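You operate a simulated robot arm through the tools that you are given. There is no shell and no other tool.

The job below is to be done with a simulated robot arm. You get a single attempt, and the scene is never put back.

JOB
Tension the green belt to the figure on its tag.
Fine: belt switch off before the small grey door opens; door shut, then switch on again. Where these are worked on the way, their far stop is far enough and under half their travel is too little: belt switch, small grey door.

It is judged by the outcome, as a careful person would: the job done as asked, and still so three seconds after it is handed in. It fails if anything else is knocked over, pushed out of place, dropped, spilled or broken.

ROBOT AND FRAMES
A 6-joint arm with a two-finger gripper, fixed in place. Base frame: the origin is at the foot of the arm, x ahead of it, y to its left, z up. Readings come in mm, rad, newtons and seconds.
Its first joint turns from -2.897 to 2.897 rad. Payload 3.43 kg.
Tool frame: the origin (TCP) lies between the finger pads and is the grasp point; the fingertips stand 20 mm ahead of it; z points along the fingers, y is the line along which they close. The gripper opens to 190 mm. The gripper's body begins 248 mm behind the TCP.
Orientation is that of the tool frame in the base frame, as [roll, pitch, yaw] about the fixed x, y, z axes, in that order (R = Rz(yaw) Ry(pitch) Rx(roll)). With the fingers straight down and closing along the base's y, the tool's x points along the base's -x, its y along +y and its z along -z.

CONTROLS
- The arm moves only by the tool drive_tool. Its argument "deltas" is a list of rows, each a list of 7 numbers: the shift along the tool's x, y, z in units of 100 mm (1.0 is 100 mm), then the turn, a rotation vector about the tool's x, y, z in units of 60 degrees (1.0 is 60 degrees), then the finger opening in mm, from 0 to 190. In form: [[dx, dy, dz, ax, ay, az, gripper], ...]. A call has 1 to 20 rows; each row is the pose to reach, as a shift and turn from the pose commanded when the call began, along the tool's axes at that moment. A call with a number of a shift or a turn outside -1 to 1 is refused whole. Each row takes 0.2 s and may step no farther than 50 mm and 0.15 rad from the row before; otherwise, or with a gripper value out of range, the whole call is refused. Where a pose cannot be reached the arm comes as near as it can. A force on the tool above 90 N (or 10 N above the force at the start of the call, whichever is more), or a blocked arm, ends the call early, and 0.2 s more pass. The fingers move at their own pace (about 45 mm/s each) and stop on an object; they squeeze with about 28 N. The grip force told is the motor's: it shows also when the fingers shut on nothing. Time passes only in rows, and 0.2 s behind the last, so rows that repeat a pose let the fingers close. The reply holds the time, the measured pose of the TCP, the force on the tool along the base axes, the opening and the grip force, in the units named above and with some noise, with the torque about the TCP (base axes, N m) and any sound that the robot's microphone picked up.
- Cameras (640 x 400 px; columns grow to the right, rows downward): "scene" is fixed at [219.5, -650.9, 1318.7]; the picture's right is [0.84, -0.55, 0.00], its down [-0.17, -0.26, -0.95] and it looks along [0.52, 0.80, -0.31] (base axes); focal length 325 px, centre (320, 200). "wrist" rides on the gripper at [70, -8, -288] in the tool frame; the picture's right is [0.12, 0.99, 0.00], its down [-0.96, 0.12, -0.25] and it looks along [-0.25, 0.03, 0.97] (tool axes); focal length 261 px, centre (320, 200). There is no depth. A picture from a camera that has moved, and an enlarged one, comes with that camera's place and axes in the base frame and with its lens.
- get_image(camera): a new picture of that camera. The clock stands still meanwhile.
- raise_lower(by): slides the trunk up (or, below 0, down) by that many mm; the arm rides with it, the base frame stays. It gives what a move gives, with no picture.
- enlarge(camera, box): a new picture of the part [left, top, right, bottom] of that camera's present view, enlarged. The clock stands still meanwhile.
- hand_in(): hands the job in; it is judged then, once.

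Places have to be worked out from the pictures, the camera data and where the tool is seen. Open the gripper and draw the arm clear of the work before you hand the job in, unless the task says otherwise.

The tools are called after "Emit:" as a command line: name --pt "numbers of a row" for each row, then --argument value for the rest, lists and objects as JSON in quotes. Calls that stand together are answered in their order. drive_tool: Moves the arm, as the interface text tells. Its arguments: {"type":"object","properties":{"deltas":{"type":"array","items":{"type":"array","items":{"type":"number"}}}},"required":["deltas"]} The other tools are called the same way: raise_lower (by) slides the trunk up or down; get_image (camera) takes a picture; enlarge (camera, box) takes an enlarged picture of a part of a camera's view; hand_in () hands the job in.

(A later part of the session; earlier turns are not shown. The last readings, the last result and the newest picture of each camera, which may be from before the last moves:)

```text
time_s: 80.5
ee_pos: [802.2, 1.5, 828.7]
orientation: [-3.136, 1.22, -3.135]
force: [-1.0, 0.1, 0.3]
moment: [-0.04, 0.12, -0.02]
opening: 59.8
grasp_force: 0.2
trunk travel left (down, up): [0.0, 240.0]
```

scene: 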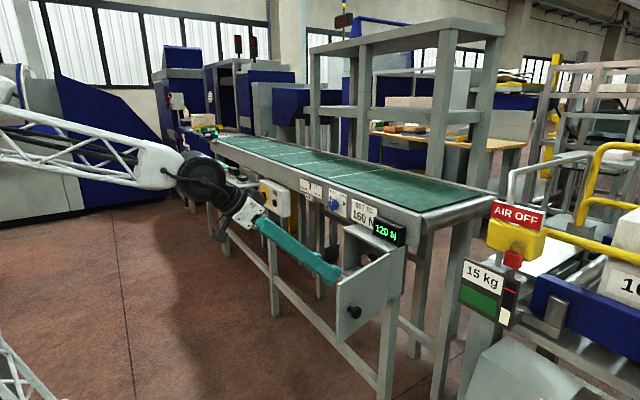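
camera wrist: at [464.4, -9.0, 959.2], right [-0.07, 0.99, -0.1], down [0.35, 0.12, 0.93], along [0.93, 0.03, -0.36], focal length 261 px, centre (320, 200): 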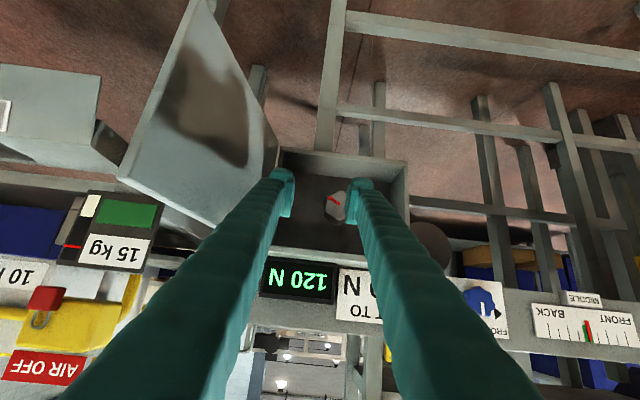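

It crossed the alignment cleanly and the tool is now only 20° below horizontal at (802, 1.5, 829). I'll shift to y≈33, opening the fingers to 72 mm, and level further.

Emit:
drive_tool --pt "0 0.16 0 0 0 0 66" --pt "0 0.32 0 0 0 0 72" --pt "0.01 0.32 0.07 0 -0.08 0 72" --pt "0.012 0.32 0.12 0 -0.165 0 72"

Emit:
get_image --camera "wrist"

Emit:
enlarge --camera "wrist" --box '[240, 110, 400, 240]'

Emit:
enlarge --camera "scene" --box '[270, 180, 430, 310]'

```text
time_s: 81.5
ee_pos: [840.5, 35.3, 847.2]
orientation: [-3.129, 1.388, -3.127]
force: [-0.3, 0.5, 1.0]
moment: [0.01, 0.07, 0.01]
opening: 72.0
grasp_force: 0.1
out of reach, approached as far as the arm can: row 3, 4
trunk travel left (down, up): [0.0, 240.0]
```

```text
taken
camera wrist: at [545.7, 27.0, 830.0], right [-0.02, 0.99, -0.12], down [-0.07, 0.12, 0.99], along [1.0, 0.03, 0.07], focal length 261 px, centre (320, 200)
```

wrist: 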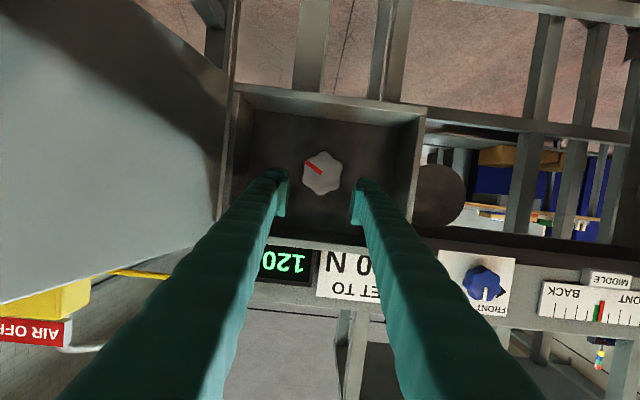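

```text
3.08 times, centred on (320, 175) of wrist
camera zoom: at [545.7, 27.0, 830.0], right [-0.02, 0.99, -0.12], down [-0.07, 0.12, 0.99], along [1.0, 0.03, 0.07], focal length 802 px, centre (320, 277)
```

zoom: 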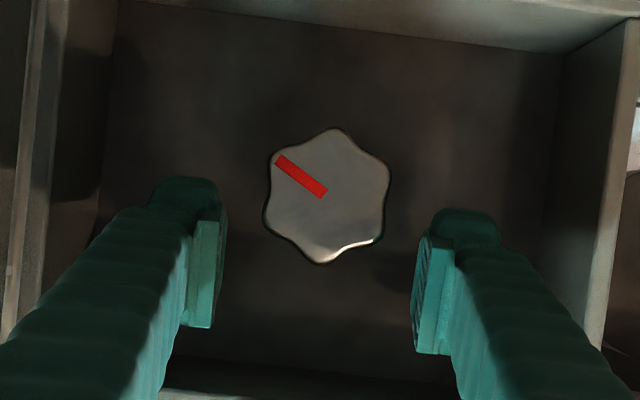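

```text
3.08 times, centred on (350, 245) of scene
camera zoom: at [219.5, -650.9, 1318.7], right [0.84, -0.55, 0.0], down [-0.17, -0.26, -0.95], along [0.52, 0.8, -0.31], focal length 999 px, centre (228, 62)
```

zoom: 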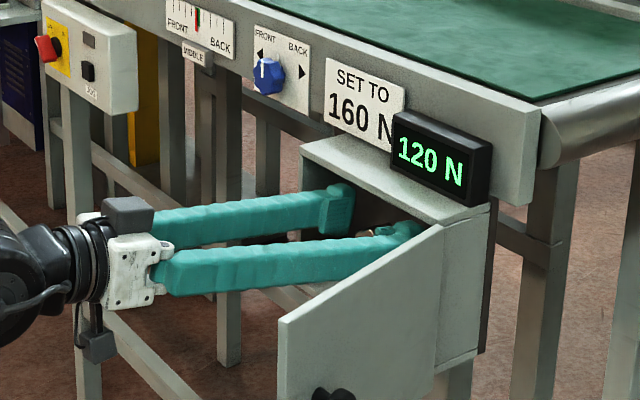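

I'm at the arm's folding limit: a tilt of about 10° is as level as it gets here, but that is good enough to grip the knob. The knob centre reads (846, 35, 821) with valleys facing the fingers; I'll lower onto its axis and slide in deeper.

Emit:
drive_tool --pt "0.1 0 0.1 0 -0.005 0 72" --pt "0.196 0 0.2 0 -0.01 0 72" --pt "0.196 0 0.31 0 -0.015 0 72"

Emit:
enlarge --camera "wrist" --box '[240, 110, 400, 240]'

Emit:
enlarge --camera "scene" --box '[270, 180, 430, 310]'

```text
time_s: 82.3
ee_pos: [865.9, 35.9, 822.0]
orientation: [-3.131, 1.408, -3.13]
force: [0.5, -0.4, -0.2]
moment: [-0.02, 0.0, 0.02]
opening: 72.0
grasp_force: 0.0
out of reach, approached as far as the arm can: row 1, 2
trunk travel left (down, up): [0.0, 240.0]
```

```text
3.08 times, centred on (320, 175) of wrist
camera zoom: at [572.1, 27.9, 799.0], right [-0.02, 0.99, -0.12], down [-0.09, 0.12, 0.99], along [1.0, 0.03, 0.09], focal length 802 px, centre (320, 277)
```

zoom: 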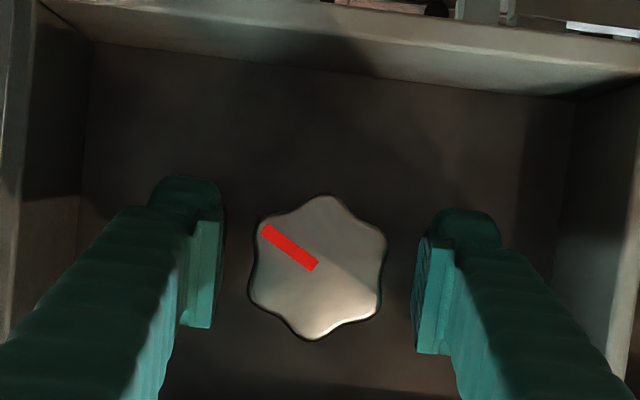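

```text
3.08 times, centred on (350, 245) of scene
camera zoom: at [219.5, -650.9, 1318.7], right [0.84, -0.55, 0.0], down [-0.17, -0.26, -0.95], along [0.52, 0.8, -0.31], focal length 999 px, centre (228, 62)
```

zoom: 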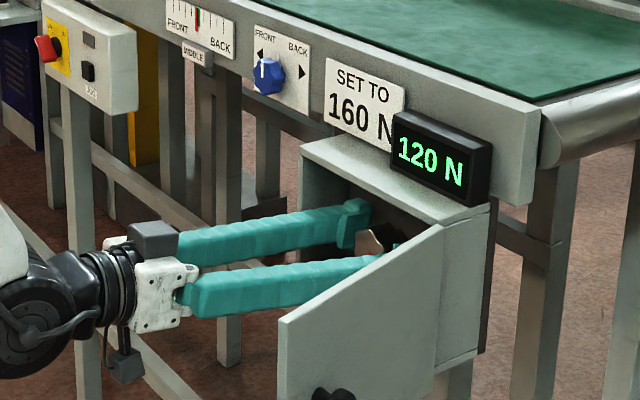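

The knob is nicely between the pads, axis within 2–3 mm. I'll shift 2 mm down and close on it.

Emit:
drive_tool --pt "0.015 0 0 0 0 0 60" --pt "0.015 0 0 0 0 0 45" --pt "0.015 0 0 0 0 0 35" --pt "0.015 0 0 0 0 0 35"

Emit:
enlarge --camera "wrist" --box '[240, 110, 400, 240]'

Emit:
enlarge --camera "scene" --box '[330, 190, 430, 270]'

```text
time_s: 83.3
ee_pos: [868.2, 34.7, 821.2]
orientation: [-3.13, 1.405, -3.133]
force: [3.4, -7.4, 0.3]
moment: [0.02, -0.06, -0.03]
opening: 44.4
grasp_force: 45.0
trunk travel left (down, up): [0.0, 240.0]
```

```text
3.08 times, centred on (320, 175) of wrist
camera zoom: at [572.8, 26.8, 797.8], right [-0.02, 0.99, -0.12], down [-0.09, 0.12, 0.99], along [1.0, 0.03, 0.08], focal length 802 px, centre (320, 277)
```

zoom: 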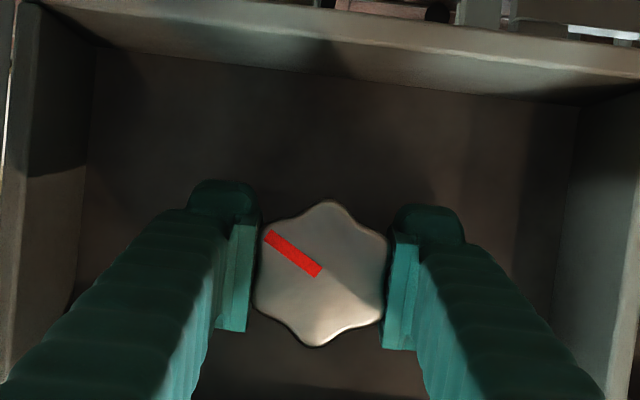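

```text
5.00 times, centred on (380, 230) of scene
camera zoom: at [219.5, -650.9, 1318.7], right [0.84, -0.55, 0.0], down [-0.17, -0.26, -0.95], along [0.52, 0.8, -0.31], focal length 1623 px, centre (20, 50)
```

zoom: 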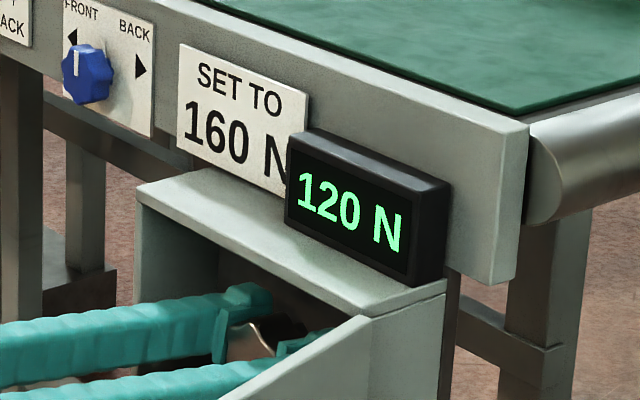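

Gripped at 44 mm. I'll try a 15° clockwise turn and read the display.

Emit:
drive_tool --pt "0 0 0 0 0 0.06 35" --pt "0 0 0 0 0 0.12 35" --pt "0 0 0 0 0 0.18 35" --pt "0 0 0 0 0 0.25 35" --pt "0 0 0 0 0 0.25 35"

Emit:
enlarge --camera "scene" --box '[330, 190, 430, 270]'

Emit:
enlarge --camera "wrist" --box '[240, 110, 400, 240]'

```text
time_s: 84.5
ee_pos: [868.4, 34.7, 820.1]
orientation: [2.137, 1.265, 2.116]
force: [-7.8, -35.8, 4.8]
moment: [0.03, -0.43, 1.34]
opening: 45.6
grasp_force: 45.2
trunk travel left (down, up): [0.0, 240.0]
```

```text
5.00 times, centred on (380, 230) of scene
camera zoom: at [219.5, -650.9, 1318.7], right [0.84, -0.55, 0.0], down [-0.17, -0.26, -0.95], along [0.52, 0.8, -0.31], focal length 1623 px, centre (20, 50)
```

zoom: 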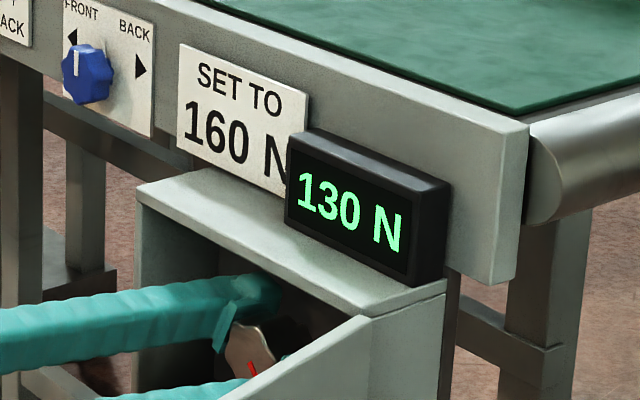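

```text
3.08 times, centred on (320, 175) of wrist
camera zoom: at [573.5, 44.9, 797.2], right [0.02, 0.99, 0.14], down [-0.09, -0.14, 0.99], along [1.0, -0.04, 0.08], focal length 802 px, centre (320, 277)
```

zoom: 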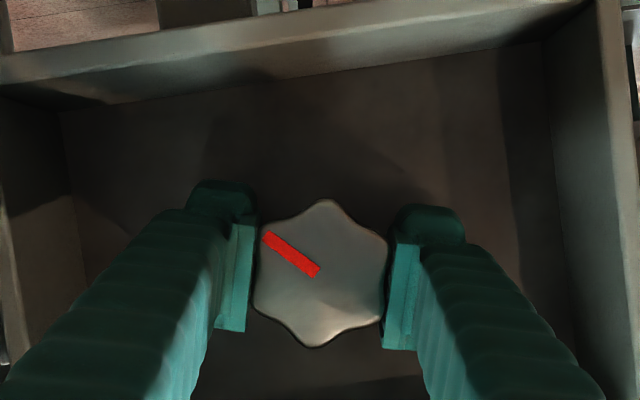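

The display went from 120 to 130 N with 15°, so about 45° more is needed. I'll re-seat the grip to relieve the 36 N side load, then continue.

Emit:
drive_tool --pt "0 0 0 0 0 0 55" --pt "0 0 0 0 0 0 58" --pt "0 0 0 0 0 0 45" --pt "0 0 0 0 0 0 35" --pt "0 0 0 0 0 0 35"

Emit:
drive_tool --pt "0 0 0 0 0 0.06 35" --pt "0 0 0 0 0 0.12 35" --pt "0 0 0 0 0 0.18 35" --pt "0 0 0 0 0 0.25 35" --pt "0 0 0 0 0 0.25 35"

Emit:
enlarge --camera "scene" --box '[330, 190, 430, 270]'

Emit:
enlarge --camera "wrist" --box '[240, 110, 400, 240]'

```text
time_s: 85.7
ee_pos: [868.7, 35.4, 818.2]
orientation: [2.14, 1.263, 2.121]
force: [1.1, -19.9, -4.8]
moment: [-0.04, -0.34, 1.29]
opening: 45.3
grasp_force: 45.1
trunk travel left (down, up): [0.0, 240.0]
```

```text
time_s: 86.9
ee_pos: [868.5, 34.7, 820.2]
orientation: [1.894, 1.025, 1.851]
force: [14.2, -37.6, -14.5]
moment: [0.08, -0.79, 1.39]
opening: 46.2
grasp_force: 45.3
trunk travel left (down, up): [0.0, 240.0]
```

```text
5.00 times, centred on (380, 230) of scene
camera zoom: at [219.5, -650.9, 1318.7], right [0.84, -0.55, 0.0], down [-0.17, -0.26, -0.95], along [0.52, 0.8, -0.31], focal length 1623 px, centre (20, 50)
```

zoom: 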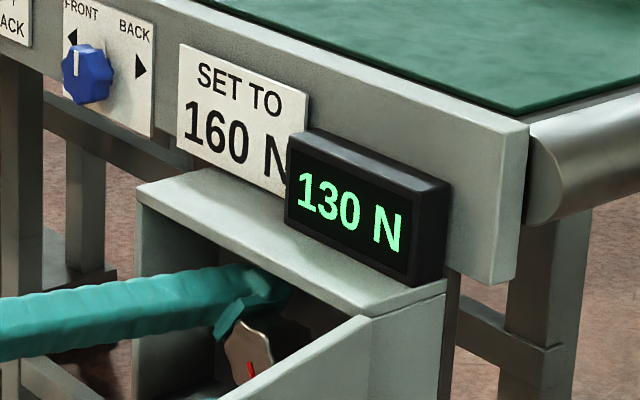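

```text
3.08 times, centred on (320, 175) of wrist
camera zoom: at [574.3, 62.6, 801.9], right [0.06, 0.92, 0.39], down [-0.1, -0.38, 0.92], along [0.99, -0.1, 0.06], focal length 802 px, centre (320, 277)
```

zoom: 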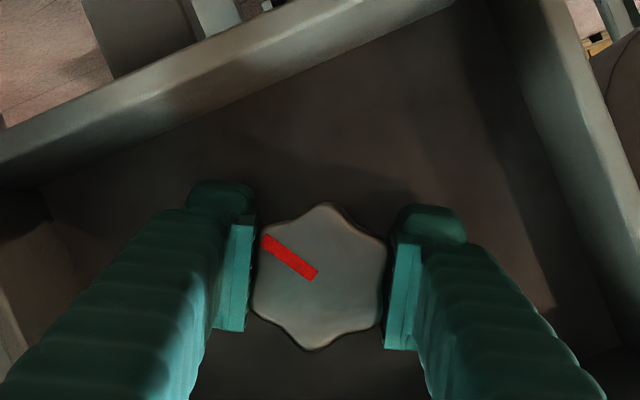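

The knob followed (30° total) and the display reads 130 N, so it appears to step in 10 N increments at roughly 25–30° each. To limit misalignment from the tool's tilt, I'll regrip: open, roll back 60° (one lobe pitch), and close again.

Emit:
drive_tool --pt "0 0 0 0 0 0 60" --pt "0 0 0 0 0 0 72" --pt "0 0 0 0 0 0 72" --pt "0 0 0 0 0 -0.14 72" --pt "0 0 0 0 0 -0.28 72" --pt "0 0 0 0 0 -0.42 72" --pt "0 0 0 0 0 -0.56 72" --pt "0 0 0 0 0 -0.7 72" --pt "0 0 0 0 0 -0.84 72" --pt "0 0 0 0 0 -0.98 72" --pt "0 0 0 0 0 -1.0 72" --pt "0 0 0 0 0 -1.0 72"

Emit:
enlarge --camera "wrist" --box '[240, 110, 400, 240]'

Emit:
enlarge --camera "scene" --box '[330, 190, 430, 270]'

```text
time_s: 89.5
ee_pos: [868.3, 35.0, 820.3]
orientation: [-1.889, 1.022, -1.844]
force: [-0.6, -1.0, -0.1]
moment: [0.02, -0.02, 0.03]
opening: 71.8
grasp_force: 0.0
trunk travel left (down, up): [0.0, 240.0]
```

```text
3.08 times, centred on (320, 175) of wrist
camera zoom: at [575.2, -6.3, 811.4], right [-0.1, 0.8, -0.59], down [-0.12, 0.58, 0.8], along [0.99, 0.15, 0.04], focal length 802 px, centre (320, 277)
```

zoom: 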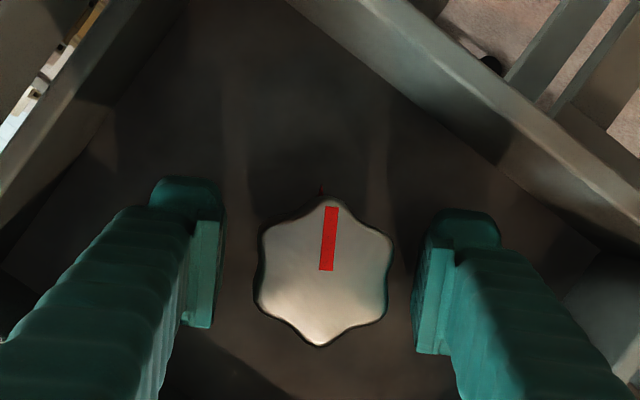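

```text
5.00 times, centred on (380, 230) of scene
camera zoom: at [219.5, -650.9, 1318.7], right [0.84, -0.55, 0.0], down [-0.17, -0.26, -0.95], along [0.52, 0.8, -0.31], focal length 1623 px, centre (20, 50)
```

zoom: 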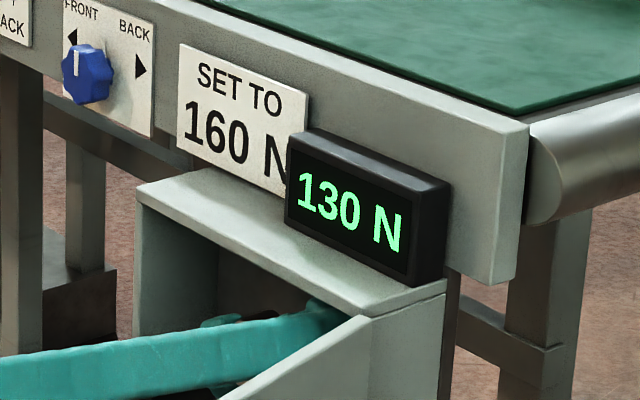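

The knob kept its 30° turn (130 N) and its valleys line up with the pads again. I'll close and turn another 30° clockwise.

Emit:
drive_tool --pt "0 0 0 0 0 0 55" --pt "0 0 0 0 0 0 40" --pt "0 0 0 0 0 0 35" --pt "0 0 0 0 0 0 35"

Emit:
drive_tool --pt "0 0 0 0 0 0.06 35" --pt "0 0 0 0 0 0.12 35" --pt "0 0 0 0 0 0.18 35" --pt "0 0 0 0 0 0.25 35" --pt "0 0 0 0 0 0.25 35"

Emit:
enlarge --camera "scene" --box '[330, 190, 430, 270]'

Emit:
drive_tool --pt "0 0 0 0 0 0.06 35" --pt "0 0 0 0 0 0.12 35" --pt "0 0 0 0 0 0.18 35" --pt "0 0 0 0 0 0.25 35" --pt "0 0 0 0 0 0.25 35"

Emit:
enlarge --camera "scene" --box '[330, 190, 430, 270]'

Emit:
enlarge --camera "wrist" --box '[240, 110, 400, 240]'

```text
time_s: 90.5
ee_pos: [868.4, 35.9, 822.0]
orientation: [-1.888, 1.025, -1.844]
force: [-0.1, 1.1, -1.8]
moment: [-0.02, -0.5, -0.95]
opening: 46.2
grasp_force: 45.4
trunk travel left (down, up): [0.0, 240.0]
```

```text
time_s: 91.7
ee_pos: [867.6, 34.7, 821.4]
orientation: [-2.135, 1.263, -2.113]
force: [-10.5, -11.4, 4.7]
moment: [-0.01, -0.2, -1.1]
opening: 45.1
grasp_force: 44.9
trunk travel left (down, up): [0.0, 240.0]
```

```text
5.00 times, centred on (380, 230) of scene
camera zoom: at [219.5, -650.9, 1318.7], right [0.84, -0.55, 0.0], down [-0.17, -0.26, -0.95], along [0.52, 0.8, -0.31], focal length 1623 px, centre (20, 50)
```

zoom: 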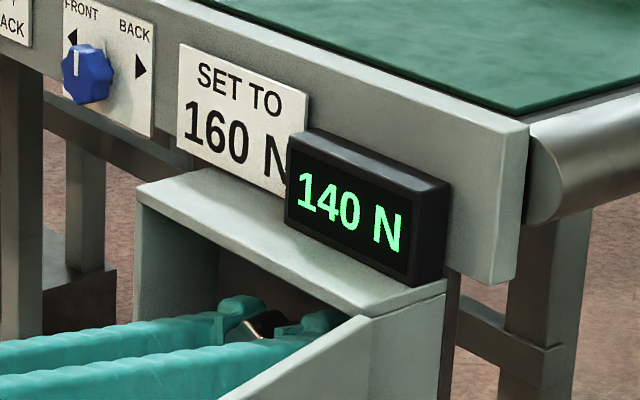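

```text
time_s: 92.9
ee_pos: [868.5, 34.3, 821.2]
orientation: [-3.141, 1.408, -3.14]
force: [6.0, -26.3, 5.0]
moment: [-0.05, 0.14, 0.3]
opening: 44.5
grasp_force: 45.1
trunk travel left (down, up): [0.0, 240.0]
```

```text
5.00 times, centred on (380, 230) of scene
camera zoom: at [219.5, -650.9, 1318.7], right [0.84, -0.55, 0.0], down [-0.17, -0.26, -0.95], along [0.52, 0.8, -0.31], focal length 1623 px, centre (20, 50)
```

zoom: 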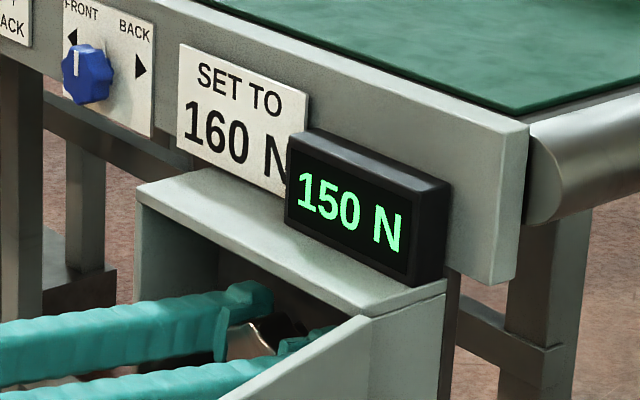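

```text
3.08 times, centred on (320, 175) of wrist
camera zoom: at [574.2, 26.7, 798.1], right [-0.02, 0.99, -0.12], down [-0.09, 0.12, 0.99], along [1.0, 0.03, 0.09], focal length 802 px, centre (320, 277)
```

zoom: 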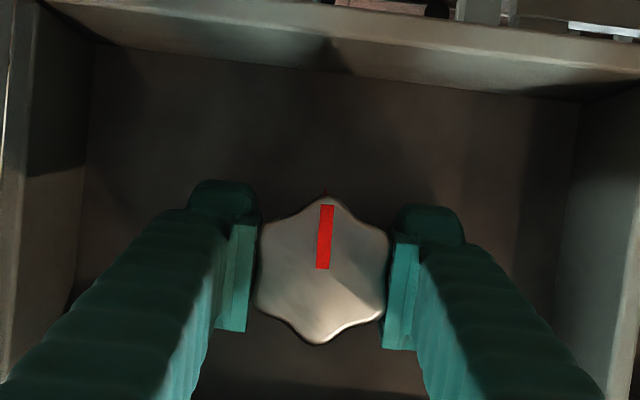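

140 N at 45° and 150 N at 60°, so about 22° per 10 N. I'll continue in small steps to find where the display changes to 160 N.

Emit:
drive_tool --pt "0 0 0 0 0 0.06 35" --pt "0 0 0 0 0 0.12 35" --pt "0 0 0 0 0 0.2 35" --pt "0 0 0 0 0 0.2 35"

Emit:
enlarge --camera "scene" --box '[330, 190, 430, 270]'

Emit:
drive_tool --pt "0 0 0 0 0 0.04 35" --pt "0 0 0 0 0 0.083 35" --pt "0 0 0 0 0 0.083 35"

Emit:
enlarge --camera "scene" --box '[330, 190, 430, 270]'

```text
time_s: 93.9
ee_pos: [868.6, 34.5, 822.2]
orientation: [2.237, 1.305, 2.222]
force: [0.6, -34.9, 10.7]
moment: [-0.04, -0.23, 1.48]
opening: 45.0
grasp_force: 45.4
trunk travel left (down, up): [0.0, 240.0]
```

```text
5.00 times, centred on (380, 230) of scene
camera zoom: at [219.5, -650.9, 1318.7], right [0.84, -0.55, 0.0], down [-0.17, -0.26, -0.95], along [0.52, 0.8, -0.31], focal length 1623 px, centre (20, 50)
```

zoom: 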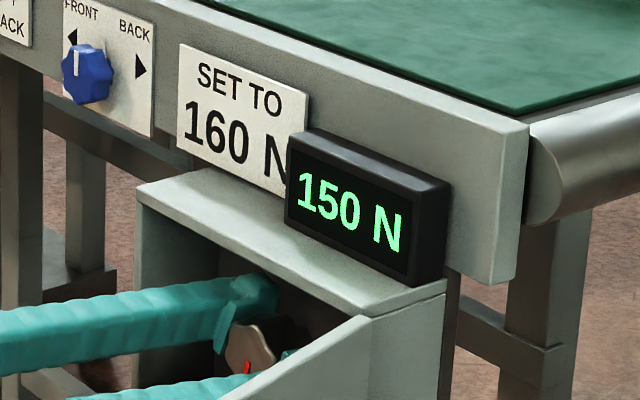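

```text
time_s: 94.7
ee_pos: [868.2, 33.9, 820.8]
orientation: [2.086, 1.234, 2.061]
force: [26.2, -44.1, 8.2]
moment: [-0.05, -0.28, 1.88]
opening: 45.5
grasp_force: 44.7
trunk travel left (down, up): [0.0, 240.0]
```

```text
5.00 times, centred on (380, 230) of scene
camera zoom: at [219.5, -650.9, 1318.7], right [0.84, -0.55, 0.0], down [-0.17, -0.26, -0.95], along [0.52, 0.8, -0.31], focal length 1623 px, centre (20, 50)
```

zoom: 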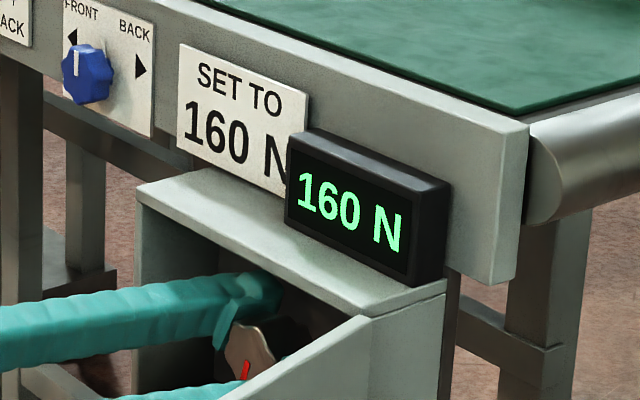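

The display turned to 160 N between 72° and 77°, so the middle of the 160 band is around 85°. I'll add about 8° to sit in the centre of that band, then check.

Emit:
drive_tool --pt "0 0 0 0 0 0.045 35" --pt "0 0 0 0 0 0.09 35" --pt "0 0 0 0 0 0.135 35" --pt "0 0 0 0 0 0.135 35"

Emit:
enlarge --camera "scene" --box '[330, 190, 430, 270]'

Emit:
enlarge --camera "wrist" --box '[240, 110, 400, 240]'

```text
time_s: 95.7
ee_pos: [867.7, 35.8, 819.3]
orientation: [1.944, 1.103, 1.908]
force: [-6.8, -62.1, 0.4]
moment: [-0.03, -0.21, 1.75]
opening: 46.2
grasp_force: 45.6
trunk travel left (down, up): [0.0, 240.0]
```

```text
5.00 times, centred on (380, 230) of scene
camera zoom: at [219.5, -650.9, 1318.7], right [0.84, -0.55, 0.0], down [-0.17, -0.26, -0.95], along [0.52, 0.8, -0.31], focal length 1623 px, centre (20, 50)
```

zoom: 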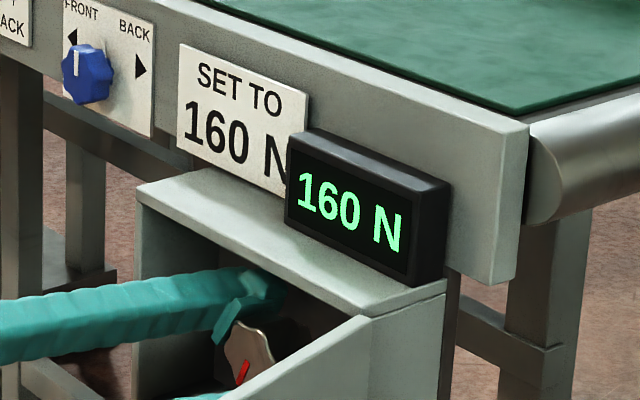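

```text
3.08 times, centred on (320, 175) of wrist
camera zoom: at [573.3, 57.2, 800.3], right [0.05, 0.95, 0.31], down [-0.09, -0.3, 0.95], along [0.99, -0.08, 0.07], focal length 802 px, centre (320, 277)
```

zoom: 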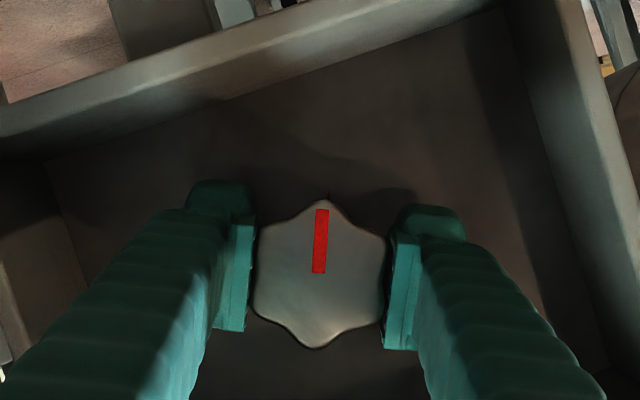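

Display shows 160 N with the knob at about 85°, near the middle of the band. I'll release carefully and verify it stays.

Emit:
drive_tool --pt "0 0 0 0 0 0 55" --pt "0 0 0 0 0 0 72" --pt "0 0 0 0 0 0 72" --pt "0 0 0 0 0 0 72"

Emit:
enlarge --camera "scene" --box '[330, 190, 430, 270]'

Emit:
enlarge --camera "wrist" --box '[240, 110, 400, 240]'

```text
time_s: 96.7
ee_pos: [869.2, 36.8, 820.5]
orientation: [1.943, 1.107, 1.909]
force: [-0.3, 0.3, -0.7]
moment: [-0.01, 0.0, -0.02]
opening: 72.2
grasp_force: 0.1
trunk travel left (down, up): [0.0, 240.0]
```

```text
5.00 times, centred on (380, 230) of scene
camera zoom: at [219.5, -650.9, 1318.7], right [0.84, -0.55, 0.0], down [-0.17, -0.26, -0.95], along [0.52, 0.8, -0.31], focal length 1623 px, centre (20, 50)
```

zoom: 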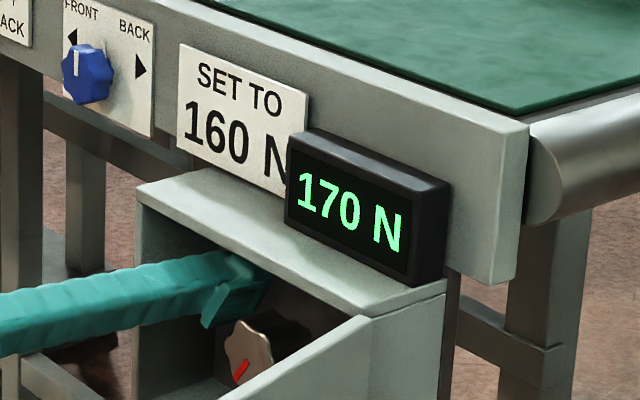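

```text
3.08 times, centred on (320, 175) of wrist
camera zoom: at [574.0, 58.8, 800.8], right [0.05, 0.95, 0.31], down [-0.09, -0.3, 0.95], along [0.99, -0.08, 0.07], focal length 802 px, centre (320, 277)
```

zoom: 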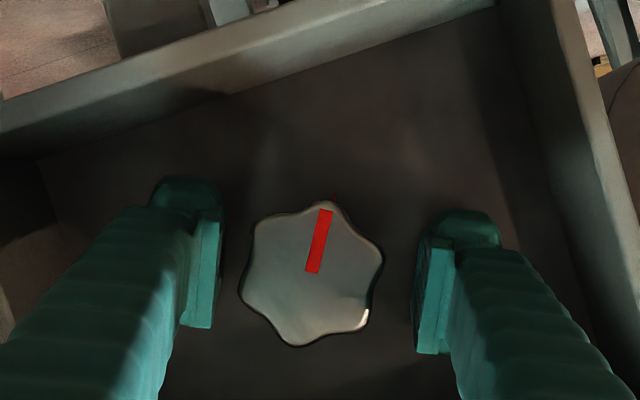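

On release the knob slipped ~8° further and now reads 170 N: the tool centre was ~2 mm off to one side, so one finger pushed a lobe as it opened. I'll re-centre by 2 mm, set the gripper ~3° back and close: the flat pads will align the knob to about 82°.

Emit:
drive_tool --pt "0.005 -0.01 0 0 0 -0.025 72" --pt "0.008 -0.018 0 0 0 -0.05 72" --pt "0.008 -0.018 0 0 0 -0.05 55" --pt "0.008 -0.018 0 0 0 -0.05 40" --pt "0.008 -0.018 0 0 0 -0.05 35" --pt "0.008 -0.018 0 0 0 -0.05 35"

Emit:
enlarge --camera "scene" --box '[330, 190, 430, 270]'

Emit:
enlarge --camera "wrist" --box '[240, 110, 400, 240]'

```text
time_s: 98.1
ee_pos: [869.4, 35.4, 819.2]
orientation: [1.989, 1.156, 1.956]
force: [0.4, -11.4, -4.2]
moment: [0.01, -0.49, 1.24]
opening: 45.7
grasp_force: 45.4
trunk travel left (down, up): [0.0, 240.0]
```

```text
5.00 times, centred on (380, 230) of scene
camera zoom: at [219.5, -650.9, 1318.7], right [0.84, -0.55, 0.0], down [-0.17, -0.26, -0.95], along [0.52, 0.8, -0.31], focal length 1623 px, centre (20, 50)
```

zoom: 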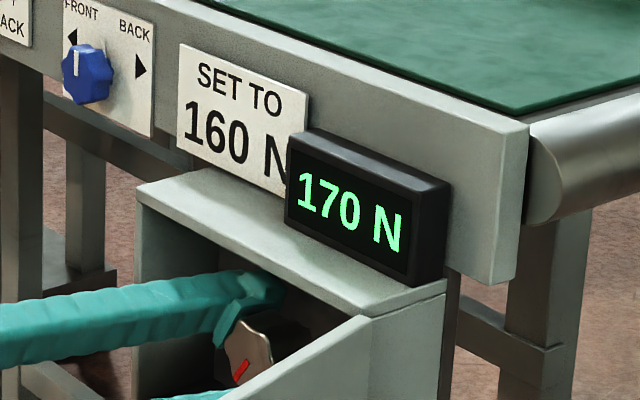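

```text
3.08 times, centred on (320, 175) of wrist
camera zoom: at [574.1, 53.1, 798.3], right [0.04, 0.97, 0.26], down [-0.09, -0.25, 0.96], along [0.99, -0.06, 0.08], focal length 802 px, centre (320, 277)
```

zoom: 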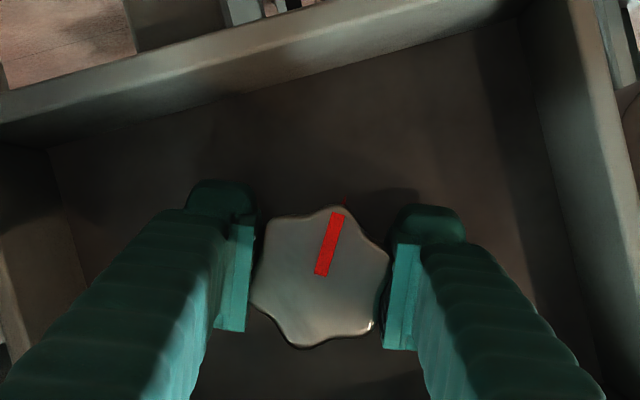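

Closing didn't turn the knob (the pads hold it as a round knob), and it still reads 170 N at about 95°. I'll rotate it back ~10.5° counter-clockwise to about 85°.

Emit:
drive_tool --pt "0 0 0 0 0 -0.05 35" --pt "0 0 0 0 0 -0.1 35" --pt "0 0 0 0 0 -0.15 35" --pt "0 0 0 0 0 -0.175 35" --pt "0 0 0 0 0 -0.175 35"

Emit:
enlarge --camera "scene" --box '[330, 190, 430, 270]'

Emit:
enlarge --camera "wrist" --box '[240, 110, 400, 240]'

```text
time_s: 99.3
ee_pos: [869.5, 35.6, 818.5]
orientation: [2.269, 1.313, 2.254]
force: [-3.0, -19.1, -0.9]
moment: [-0.03, -0.11, 1.51]
opening: 44.9
grasp_force: 45.0
trunk travel left (down, up): [0.0, 240.0]
```

```text
5.00 times, centred on (380, 230) of scene
camera zoom: at [219.5, -650.9, 1318.7], right [0.84, -0.55, 0.0], down [-0.17, -0.26, -0.95], along [0.52, 0.8, -0.31], focal length 1623 px, centre (20, 50)
```

zoom: 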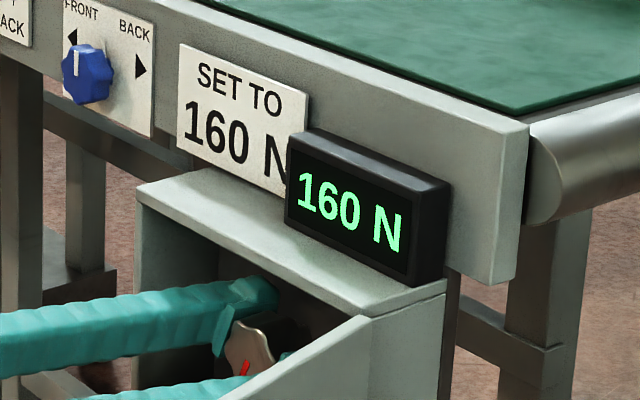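

```text
3.08 times, centred on (320, 175) of wrist
camera zoom: at [573.3, 40.5, 796.5], right [0.01, 1.0, 0.08], down [-0.09, -0.08, 0.99], along [1.0, -0.02, 0.08], focal length 802 px, centre (320, 277)
```

zoom: 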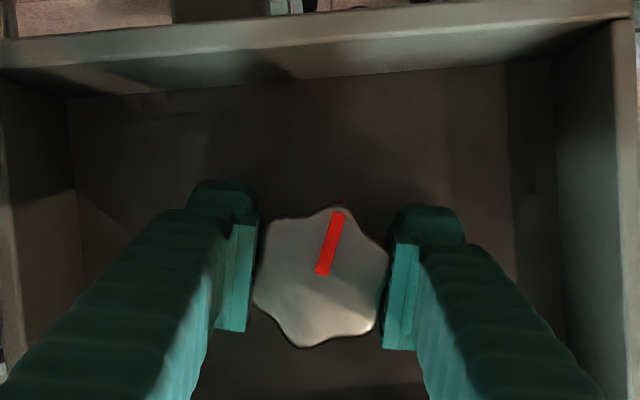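

160 N at about 86°. Before releasing, I'll null the remaining side force by moving 0.4 mm toward −y.

Emit:
drive_tool --pt "0 -0.004 0 0 0 0 35" --pt "0 -0.004 0 0 0 0 35"

```text
time_s: 99.9
ee_pos: [869.5, 34.9, 820.6]
orientation: [2.272, 1.312, 2.255]
force: [2.7, -16.7, -3.5]
moment: [0.04, -0.2, 1.45]
opening: 44.6
grasp_force: 45.1
trunk travel left (down, up): [0.0, 240.0]
```

Force barely changed, so the stiffness is softer than I assumed; I'll shift another 1.5 mm.

Emit:
drive_tool --pt "0 -0.008 0 0 0 0 35" --pt "0 -0.015 0 0 0 0 35" --pt "0 -0.015 0 0 0 0 35"

```text
time_s: 100.7
ee_pos: [869.6, 35.3, 818.8]
orientation: [2.272, 1.311, 2.257]
force: [2.2, -4.9, -4.4]
moment: [0.02, -0.28, 1.35]
opening: 44.8
grasp_force: 45.1
trunk travel left (down, up): [0.0, 240.0]
```

Side force is now under 5 N. I'll shift a last 0.5 mm and open slowly.

Emit:
drive_tool --pt "0 -0.005 0 0 0 0 40" --pt "0 -0.005 0 0 0 0 44" --pt "0 -0.005 0 0 0 0 46" --pt "0 -0.005 0 0 0 0 48" --pt "0 -0.005 0 0 0 0 52" --pt "0 -0.005 0 0 0 0 60" --pt "0 -0.005 0 0 0 0 70"

Emit:
enlarge --camera "scene" --box '[330, 190, 430, 270]'

Emit:
enlarge --camera "wrist" --box '[240, 110, 400, 240]'

```text
time_s: 102.3
ee_pos: [868.5, 32.9, 820.5]
orientation: [2.274, 1.31, 2.259]
force: [0.3, -0.1, 0.5]
moment: [0.0, -0.01, 0.01]
opening: 70.0
grasp_force: 0.1
trunk travel left (down, up): [0.0, 240.0]
```

```text
5.00 times, centred on (380, 230) of scene
camera zoom: at [219.5, -650.9, 1318.7], right [0.84, -0.55, 0.0], down [-0.17, -0.26, -0.95], along [0.52, 0.8, -0.31], focal length 1623 px, centre (20, 50)
```

zoom: 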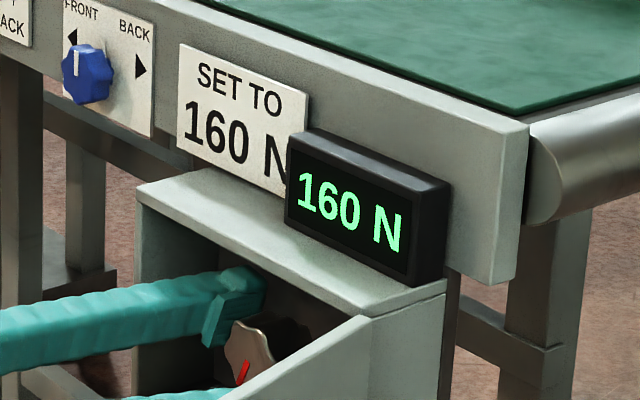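

```text
3.08 times, centred on (320, 175) of wrist
camera zoom: at [572.8, 39.4, 797.2], right [0.01, 1.0, 0.08], down [-0.08, -0.08, 0.99], along [1.0, -0.02, 0.08], focal length 802 px, centre (320, 277)
```

zoom: 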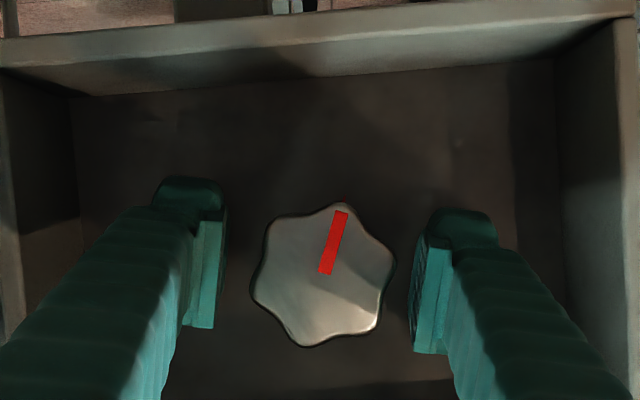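

Released with the display holding 160 N. Now I'll roll the gripper back level and withdraw from the cabinet along the reverse path.

Emit:
drive_tool --pt "0 0.01 0 0 0 -0.1 70" --pt "0 0.02 0 0 0 -0.19 70"

Emit:
drive_tool --pt "0.008 0 -0.232 0 0.103 0 70" --pt "0.013 0 -0.636 0 0.18 0 70" --pt "0.013 0 -0.636 0 0.18 0 70"

Emit:
enlarge --camera "scene" --box '[270, 180, 430, 310]'

```text
time_s: 102.9
ee_pos: [868.3, 34.2, 819.6]
orientation: [3.14, 1.404, -3.14]
force: [-0.3, -0.3, -0.5]
moment: [-0.01, 0.03, 0.01]
opening: 70.1
grasp_force: 0.0
trunk travel left (down, up): [0.0, 240.0]
```

```text
time_s: 103.7
ee_pos: [805.3, 33.9, 829.7]
orientation: [3.138, 1.218, 3.138]
force: [-0.1, -0.5, -0.6]
moment: [-0.02, 0.01, 0.01]
opening: 69.9
grasp_force: 0.0
trunk travel left (down, up): [0.0, 240.0]
```

```text
3.08 times, centred on (350, 245) of scene
camera zoom: at [219.5, -650.9, 1318.7], right [0.84, -0.55, 0.0], down [-0.17, -0.26, -0.95], along [0.52, 0.8, -0.31], focal length 999 px, centre (228, 62)
```

zoom: 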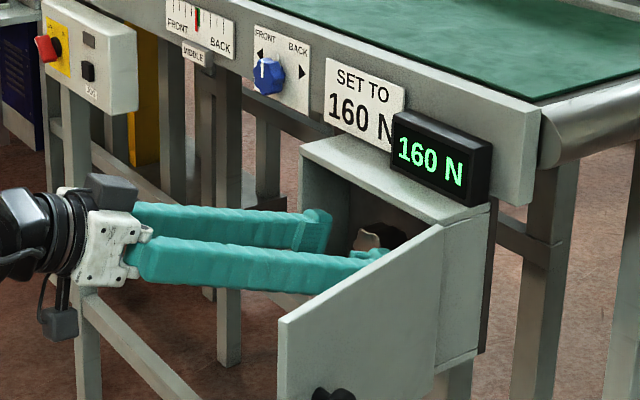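

Withdrawn to x≈805 with 160 N still showing. I'll shift to y=0 and check the alignment before crossing back.

Emit:
drive_tool --pt "0 -0.17 0 0 0 0 64" --pt "0 -0.339 0 0 0 0 60" --pt "0 -0.339 0 0 0 0 60"

```text
time_s: 104.5
ee_pos: [805.2, -1.8, 829.0]
orientation: [3.137, 1.219, 3.141]
force: [-1.6, -0.3, 0.6]
moment: [0.02, -0.02, 0.01]
opening: 60.1
grasp_force: 0.1
trunk travel left (down, up): [0.0, 240.0]
```

Aligned in plane. Stepping back across the alignment point now.

Emit:
drive_tool --pt "0.03 0.01 -0.255 0 0.13 0 60" --pt "0.01 0.01 -0.689 0 0.25 0 60"

```text
time_s: 105.1
ee_pos: [740.7, 1.6, 848.9]
orientation: [-3.14, 0.956, 3.14]
force: [0.1, 0.6, -1.4]
moment: [0.0, -0.02, -0.06]
opening: 60.0
grasp_force: 0.0
trunk travel left (down, up): [0.0, 240.0]
```

Crossed back successfully. I'll raise the trunk back to its original height, which lifts the tool clear above the door.

Emit:
raise_lower --by 175

Emit:
drive_tool --pt "0 0 0 0 0.13 0 60" --pt "0 0 0 0 0.26 0 60" --pt "0 0 0 0 0.39 0 60" --pt "0 0 0 0 0.52 0 60" --pt "0 0 0 0 0.65 0 60" --pt "0 0 0 0 0.78 0 60" --pt "0 0 0 0 0.918 0 60"

Emit:
get_image --camera "wrist"

Emit:
get_image --camera "scene"

```text
time_s: 107.0
ee_pos: [740.9, 1.0, 1023.7]
orientation: [3.141, 0.959, -3.141]
force: [0.0, 0.2, -0.4]
moment: [-0.02, 0.01, -0.03]
opening: 59.6
grasp_force: 0.1
trunk travel left (down, up): [-175.0, 65.0]
```

```text
time_s: 108.6
ee_pos: [739.5, 1.0, 1025.3]
orientation: [3.141, -0.006, 3.14]
force: [-1.1, 0.1, 0.2]
moment: [0.0, -0.28, -0.02]
opening: 60.2
grasp_force: 0.0
trunk travel left (down, up): [-175.0, 65.0]
```

```text
taken
camera wrist: at [670.8, -8.1, 1313.2], right [-0.12, 0.99, 0.0], down [0.96, 0.12, 0.24], along [0.24, 0.03, -0.97], focal length 261 px, centre (320, 200)
```

wrist: 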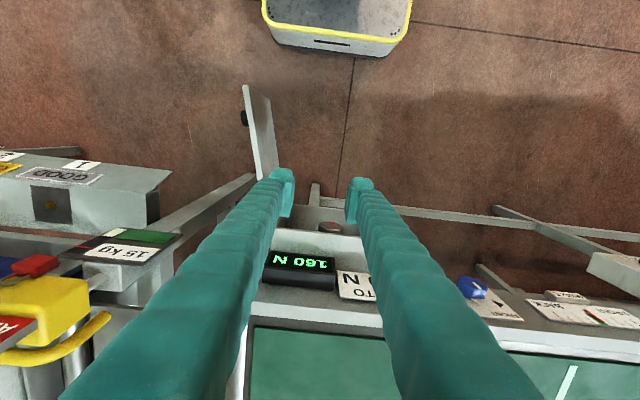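

```text
taken
```

scene: 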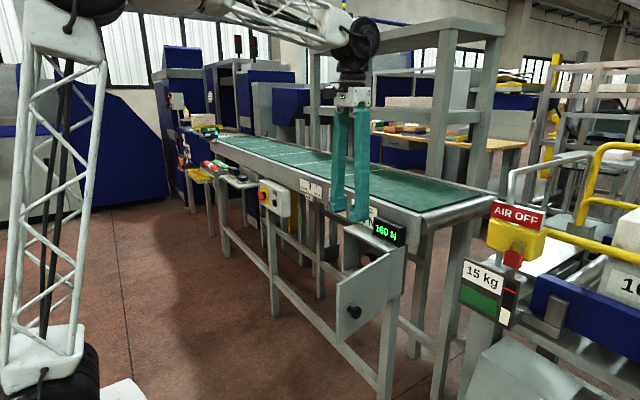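

Tool is vertical again above the work, display 160 N. I'll move over the open door's knob with the same orientation I had when I released it.

Emit:
drive_tool --pt "0.07 -0.15 0 0 0 -0.14 60" --pt "0.14 -0.3 0 0 0 -0.28 60" --pt "0.21 -0.45 0 0 0 -0.42 60" --pt "0.28 -0.6 0 0 0 -0.56 60" --pt "0.34 -0.75 0 0 0 -0.7 60" --pt "0.4 -0.9 0 0 0 -0.84 60"

Emit:
drive_tool --pt "0.12 -0.01 0 0 0 -0.14 60" --pt "0.24 -0.03 0 0 0 -0.28 60" --pt "0.36 -0.04 0 0 0 -0.42 60" --pt "0.48 -0.05 0 0 0 -0.56 60" --pt "0.6 -0.07 0 0 0 -0.7 60" --pt "0.732 -0.08 0 0 0 -0.825 60"

Emit:
get_image --camera "wrist"

```text
time_s: 110.0
ee_pos: [701.8, -88.9, 1025.9]
orientation: [3.138, -0.002, -2.26]
force: [-0.1, -0.1, 0.3]
moment: [-0.04, 0.03, 0.0]
opening: 60.0
grasp_force: 0.0
trunk travel left (down, up): [-175.0, 65.0]
```

```text
time_s: 111.4
ee_pos: [661.8, -151.2, 1024.0]
orientation: [3.138, 0.0, -1.395]
force: [0.0, 0.8, -0.6]
moment: [-0.02, 0.04, 0.0]
opening: 60.0
grasp_force: 0.0
trunk travel left (down, up): [-175.0, 65.0]
```

```text
taken
camera wrist: at [682.3, -218.5, 1311.5], right [-0.96, -0.29, 0.0], down [-0.28, 0.93, 0.25], along [-0.08, 0.24, -0.97], focal length 261 px, centre (320, 200)
```

wrist: 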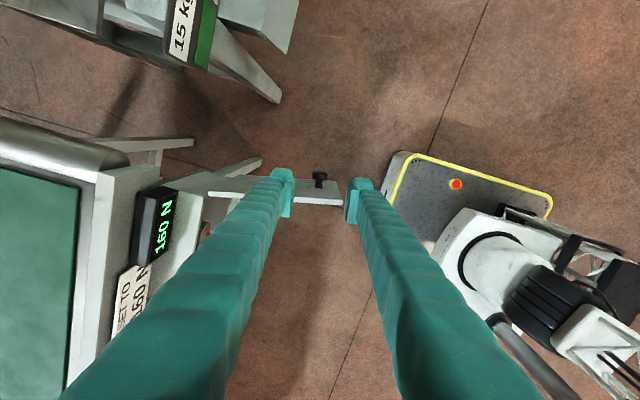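

I'm back above the knob. I'll zoom to verify alignment before descending.

Emit:
enlarge --camera "wrist" --box '[250, 140, 390, 240]'

```text
4.00 times, centred on (320, 190) of wrist
camera zoom: at [682.3, -218.5, 1311.5], right [-0.96, -0.29, 0.0], down [-0.28, 0.93, 0.25], along [-0.08, 0.24, -0.97], focal length 1043 px, centre (320, 240)
```

zoom: 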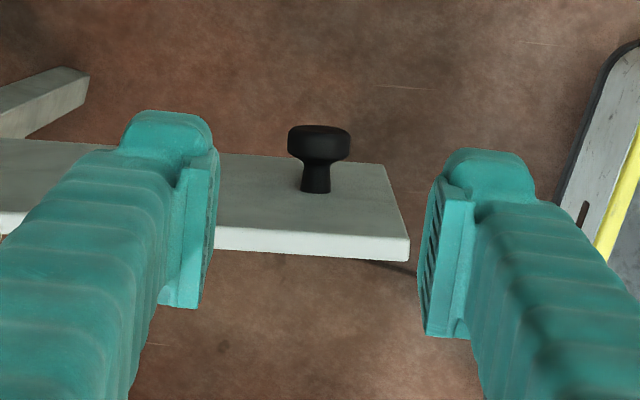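

The knob is exactly where it was relative to the gripper before. Descending to the knob height and closing.

Emit:
drive_tool --pt "0 0.01 0.4 0 0 0 60" --pt "0 0.01 0.8 0 0 0 60" --pt "0 0.01 1.0 0 0 0 60"

Emit:
drive_tool --pt "0 0 0.4 0 0 0 60" --pt "0 0 0.8 0 0 0 60" --pt "0 0 1.0 0 0 0 60" --pt "0 0 1.0 0 0 0 60"

Emit:
drive_tool --pt "0 0 0.05 0 0 0 60" --pt "0 0 0.05 0 0 0 40" --pt "0 0 0.05 0 0 0 20" --pt "0 0 0.05 0 0 0 15" --pt "0 0 0.05 0 0 0 15"

Emit:
enlarge --camera "wrist" --box '[250, 140, 390, 240]'

```text
time_s: 112.2
ee_pos: [659.7, -154.0, 923.2]
orientation: [3.137, 0.0, -1.397]
force: [0.9, 0.7, 0.6]
moment: [-0.01, -0.01, 0.02]
opening: 60.2
grasp_force: 0.0
trunk travel left (down, up): [-175.0, 65.0]
```

```text
time_s: 113.2
ee_pos: [659.2, -153.4, 822.7]
orientation: [3.138, 0.0, -1.399]
force: [-0.2, 1.1, 0.0]
moment: [0.01, 0.01, 0.05]
opening: 60.0
grasp_force: 0.1
trunk travel left (down, up): [-175.0, 65.0]
```

```text
time_s: 114.4
ee_pos: [659.3, -154.4, 818.3]
orientation: [3.139, -0.002, -1.399]
force: [12.9, 5.3, -2.2]
moment: [0.0, 0.03, -0.17]
opening: 25.7
grasp_force: 44.5
trunk travel left (down, up): [-175.0, 65.0]
```

```text
4.00 times, centred on (320, 190) of wrist
camera zoom: at [681.1, -221.1, 1105.1], right [-0.96, -0.29, 0.0], down [-0.28, 0.93, 0.25], along [-0.07, 0.24, -0.97], focal length 1043 px, centre (320, 240)
```

zoom: 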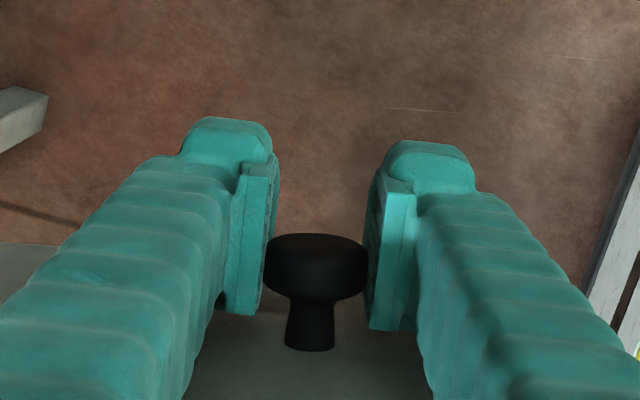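

Knob gripped again (25.7 mm). Refitting the hinge gives (831, −77); I'll swing the door closed along the reverse arc in 25° stages.

Emit:
drive_tool --pt "-0.161 0.034 0 0 0 0.083 15" --pt "-0.324 0.053 0 0 0 0.167 15" --pt "-0.489 0.058 0 0 0 0.25 15" --pt "-0.653 0.048 0 0 0 0.333 15" --pt "-0.816 0.025 0 0 0 0.417 15"

Emit:
enlarge --camera "scene" --box '[270, 160, 430, 310]'

```text
time_s: 115.6
ee_pos: [641.5, -70.5, 818.7]
orientation: [3.137, -0.002, -1.835]
force: [-7.5, 0.9, -26.1]
moment: [-0.78, 0.2, 0.18]
opening: 25.6
grasp_force: 45.0
trunk travel left (down, up): [-175.0, 65.0]
```

```text
2.67 times, centred on (350, 235) of scene
camera zoom: at [219.5, -650.9, 1318.7], right [0.84, -0.55, 0.0], down [-0.17, -0.26, -0.95], along [0.52, 0.8, -0.31], focal length 866 px, centre (240, 107)
```

zoom: 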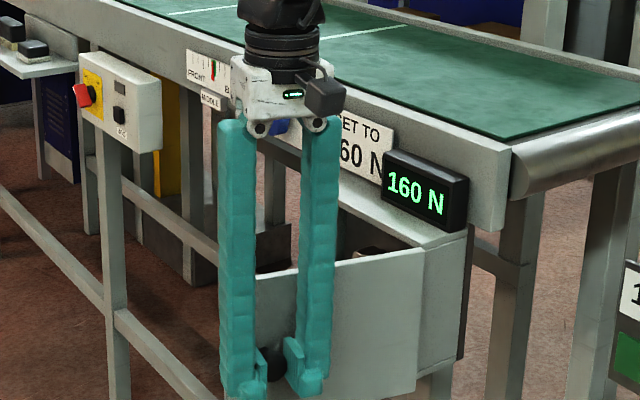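

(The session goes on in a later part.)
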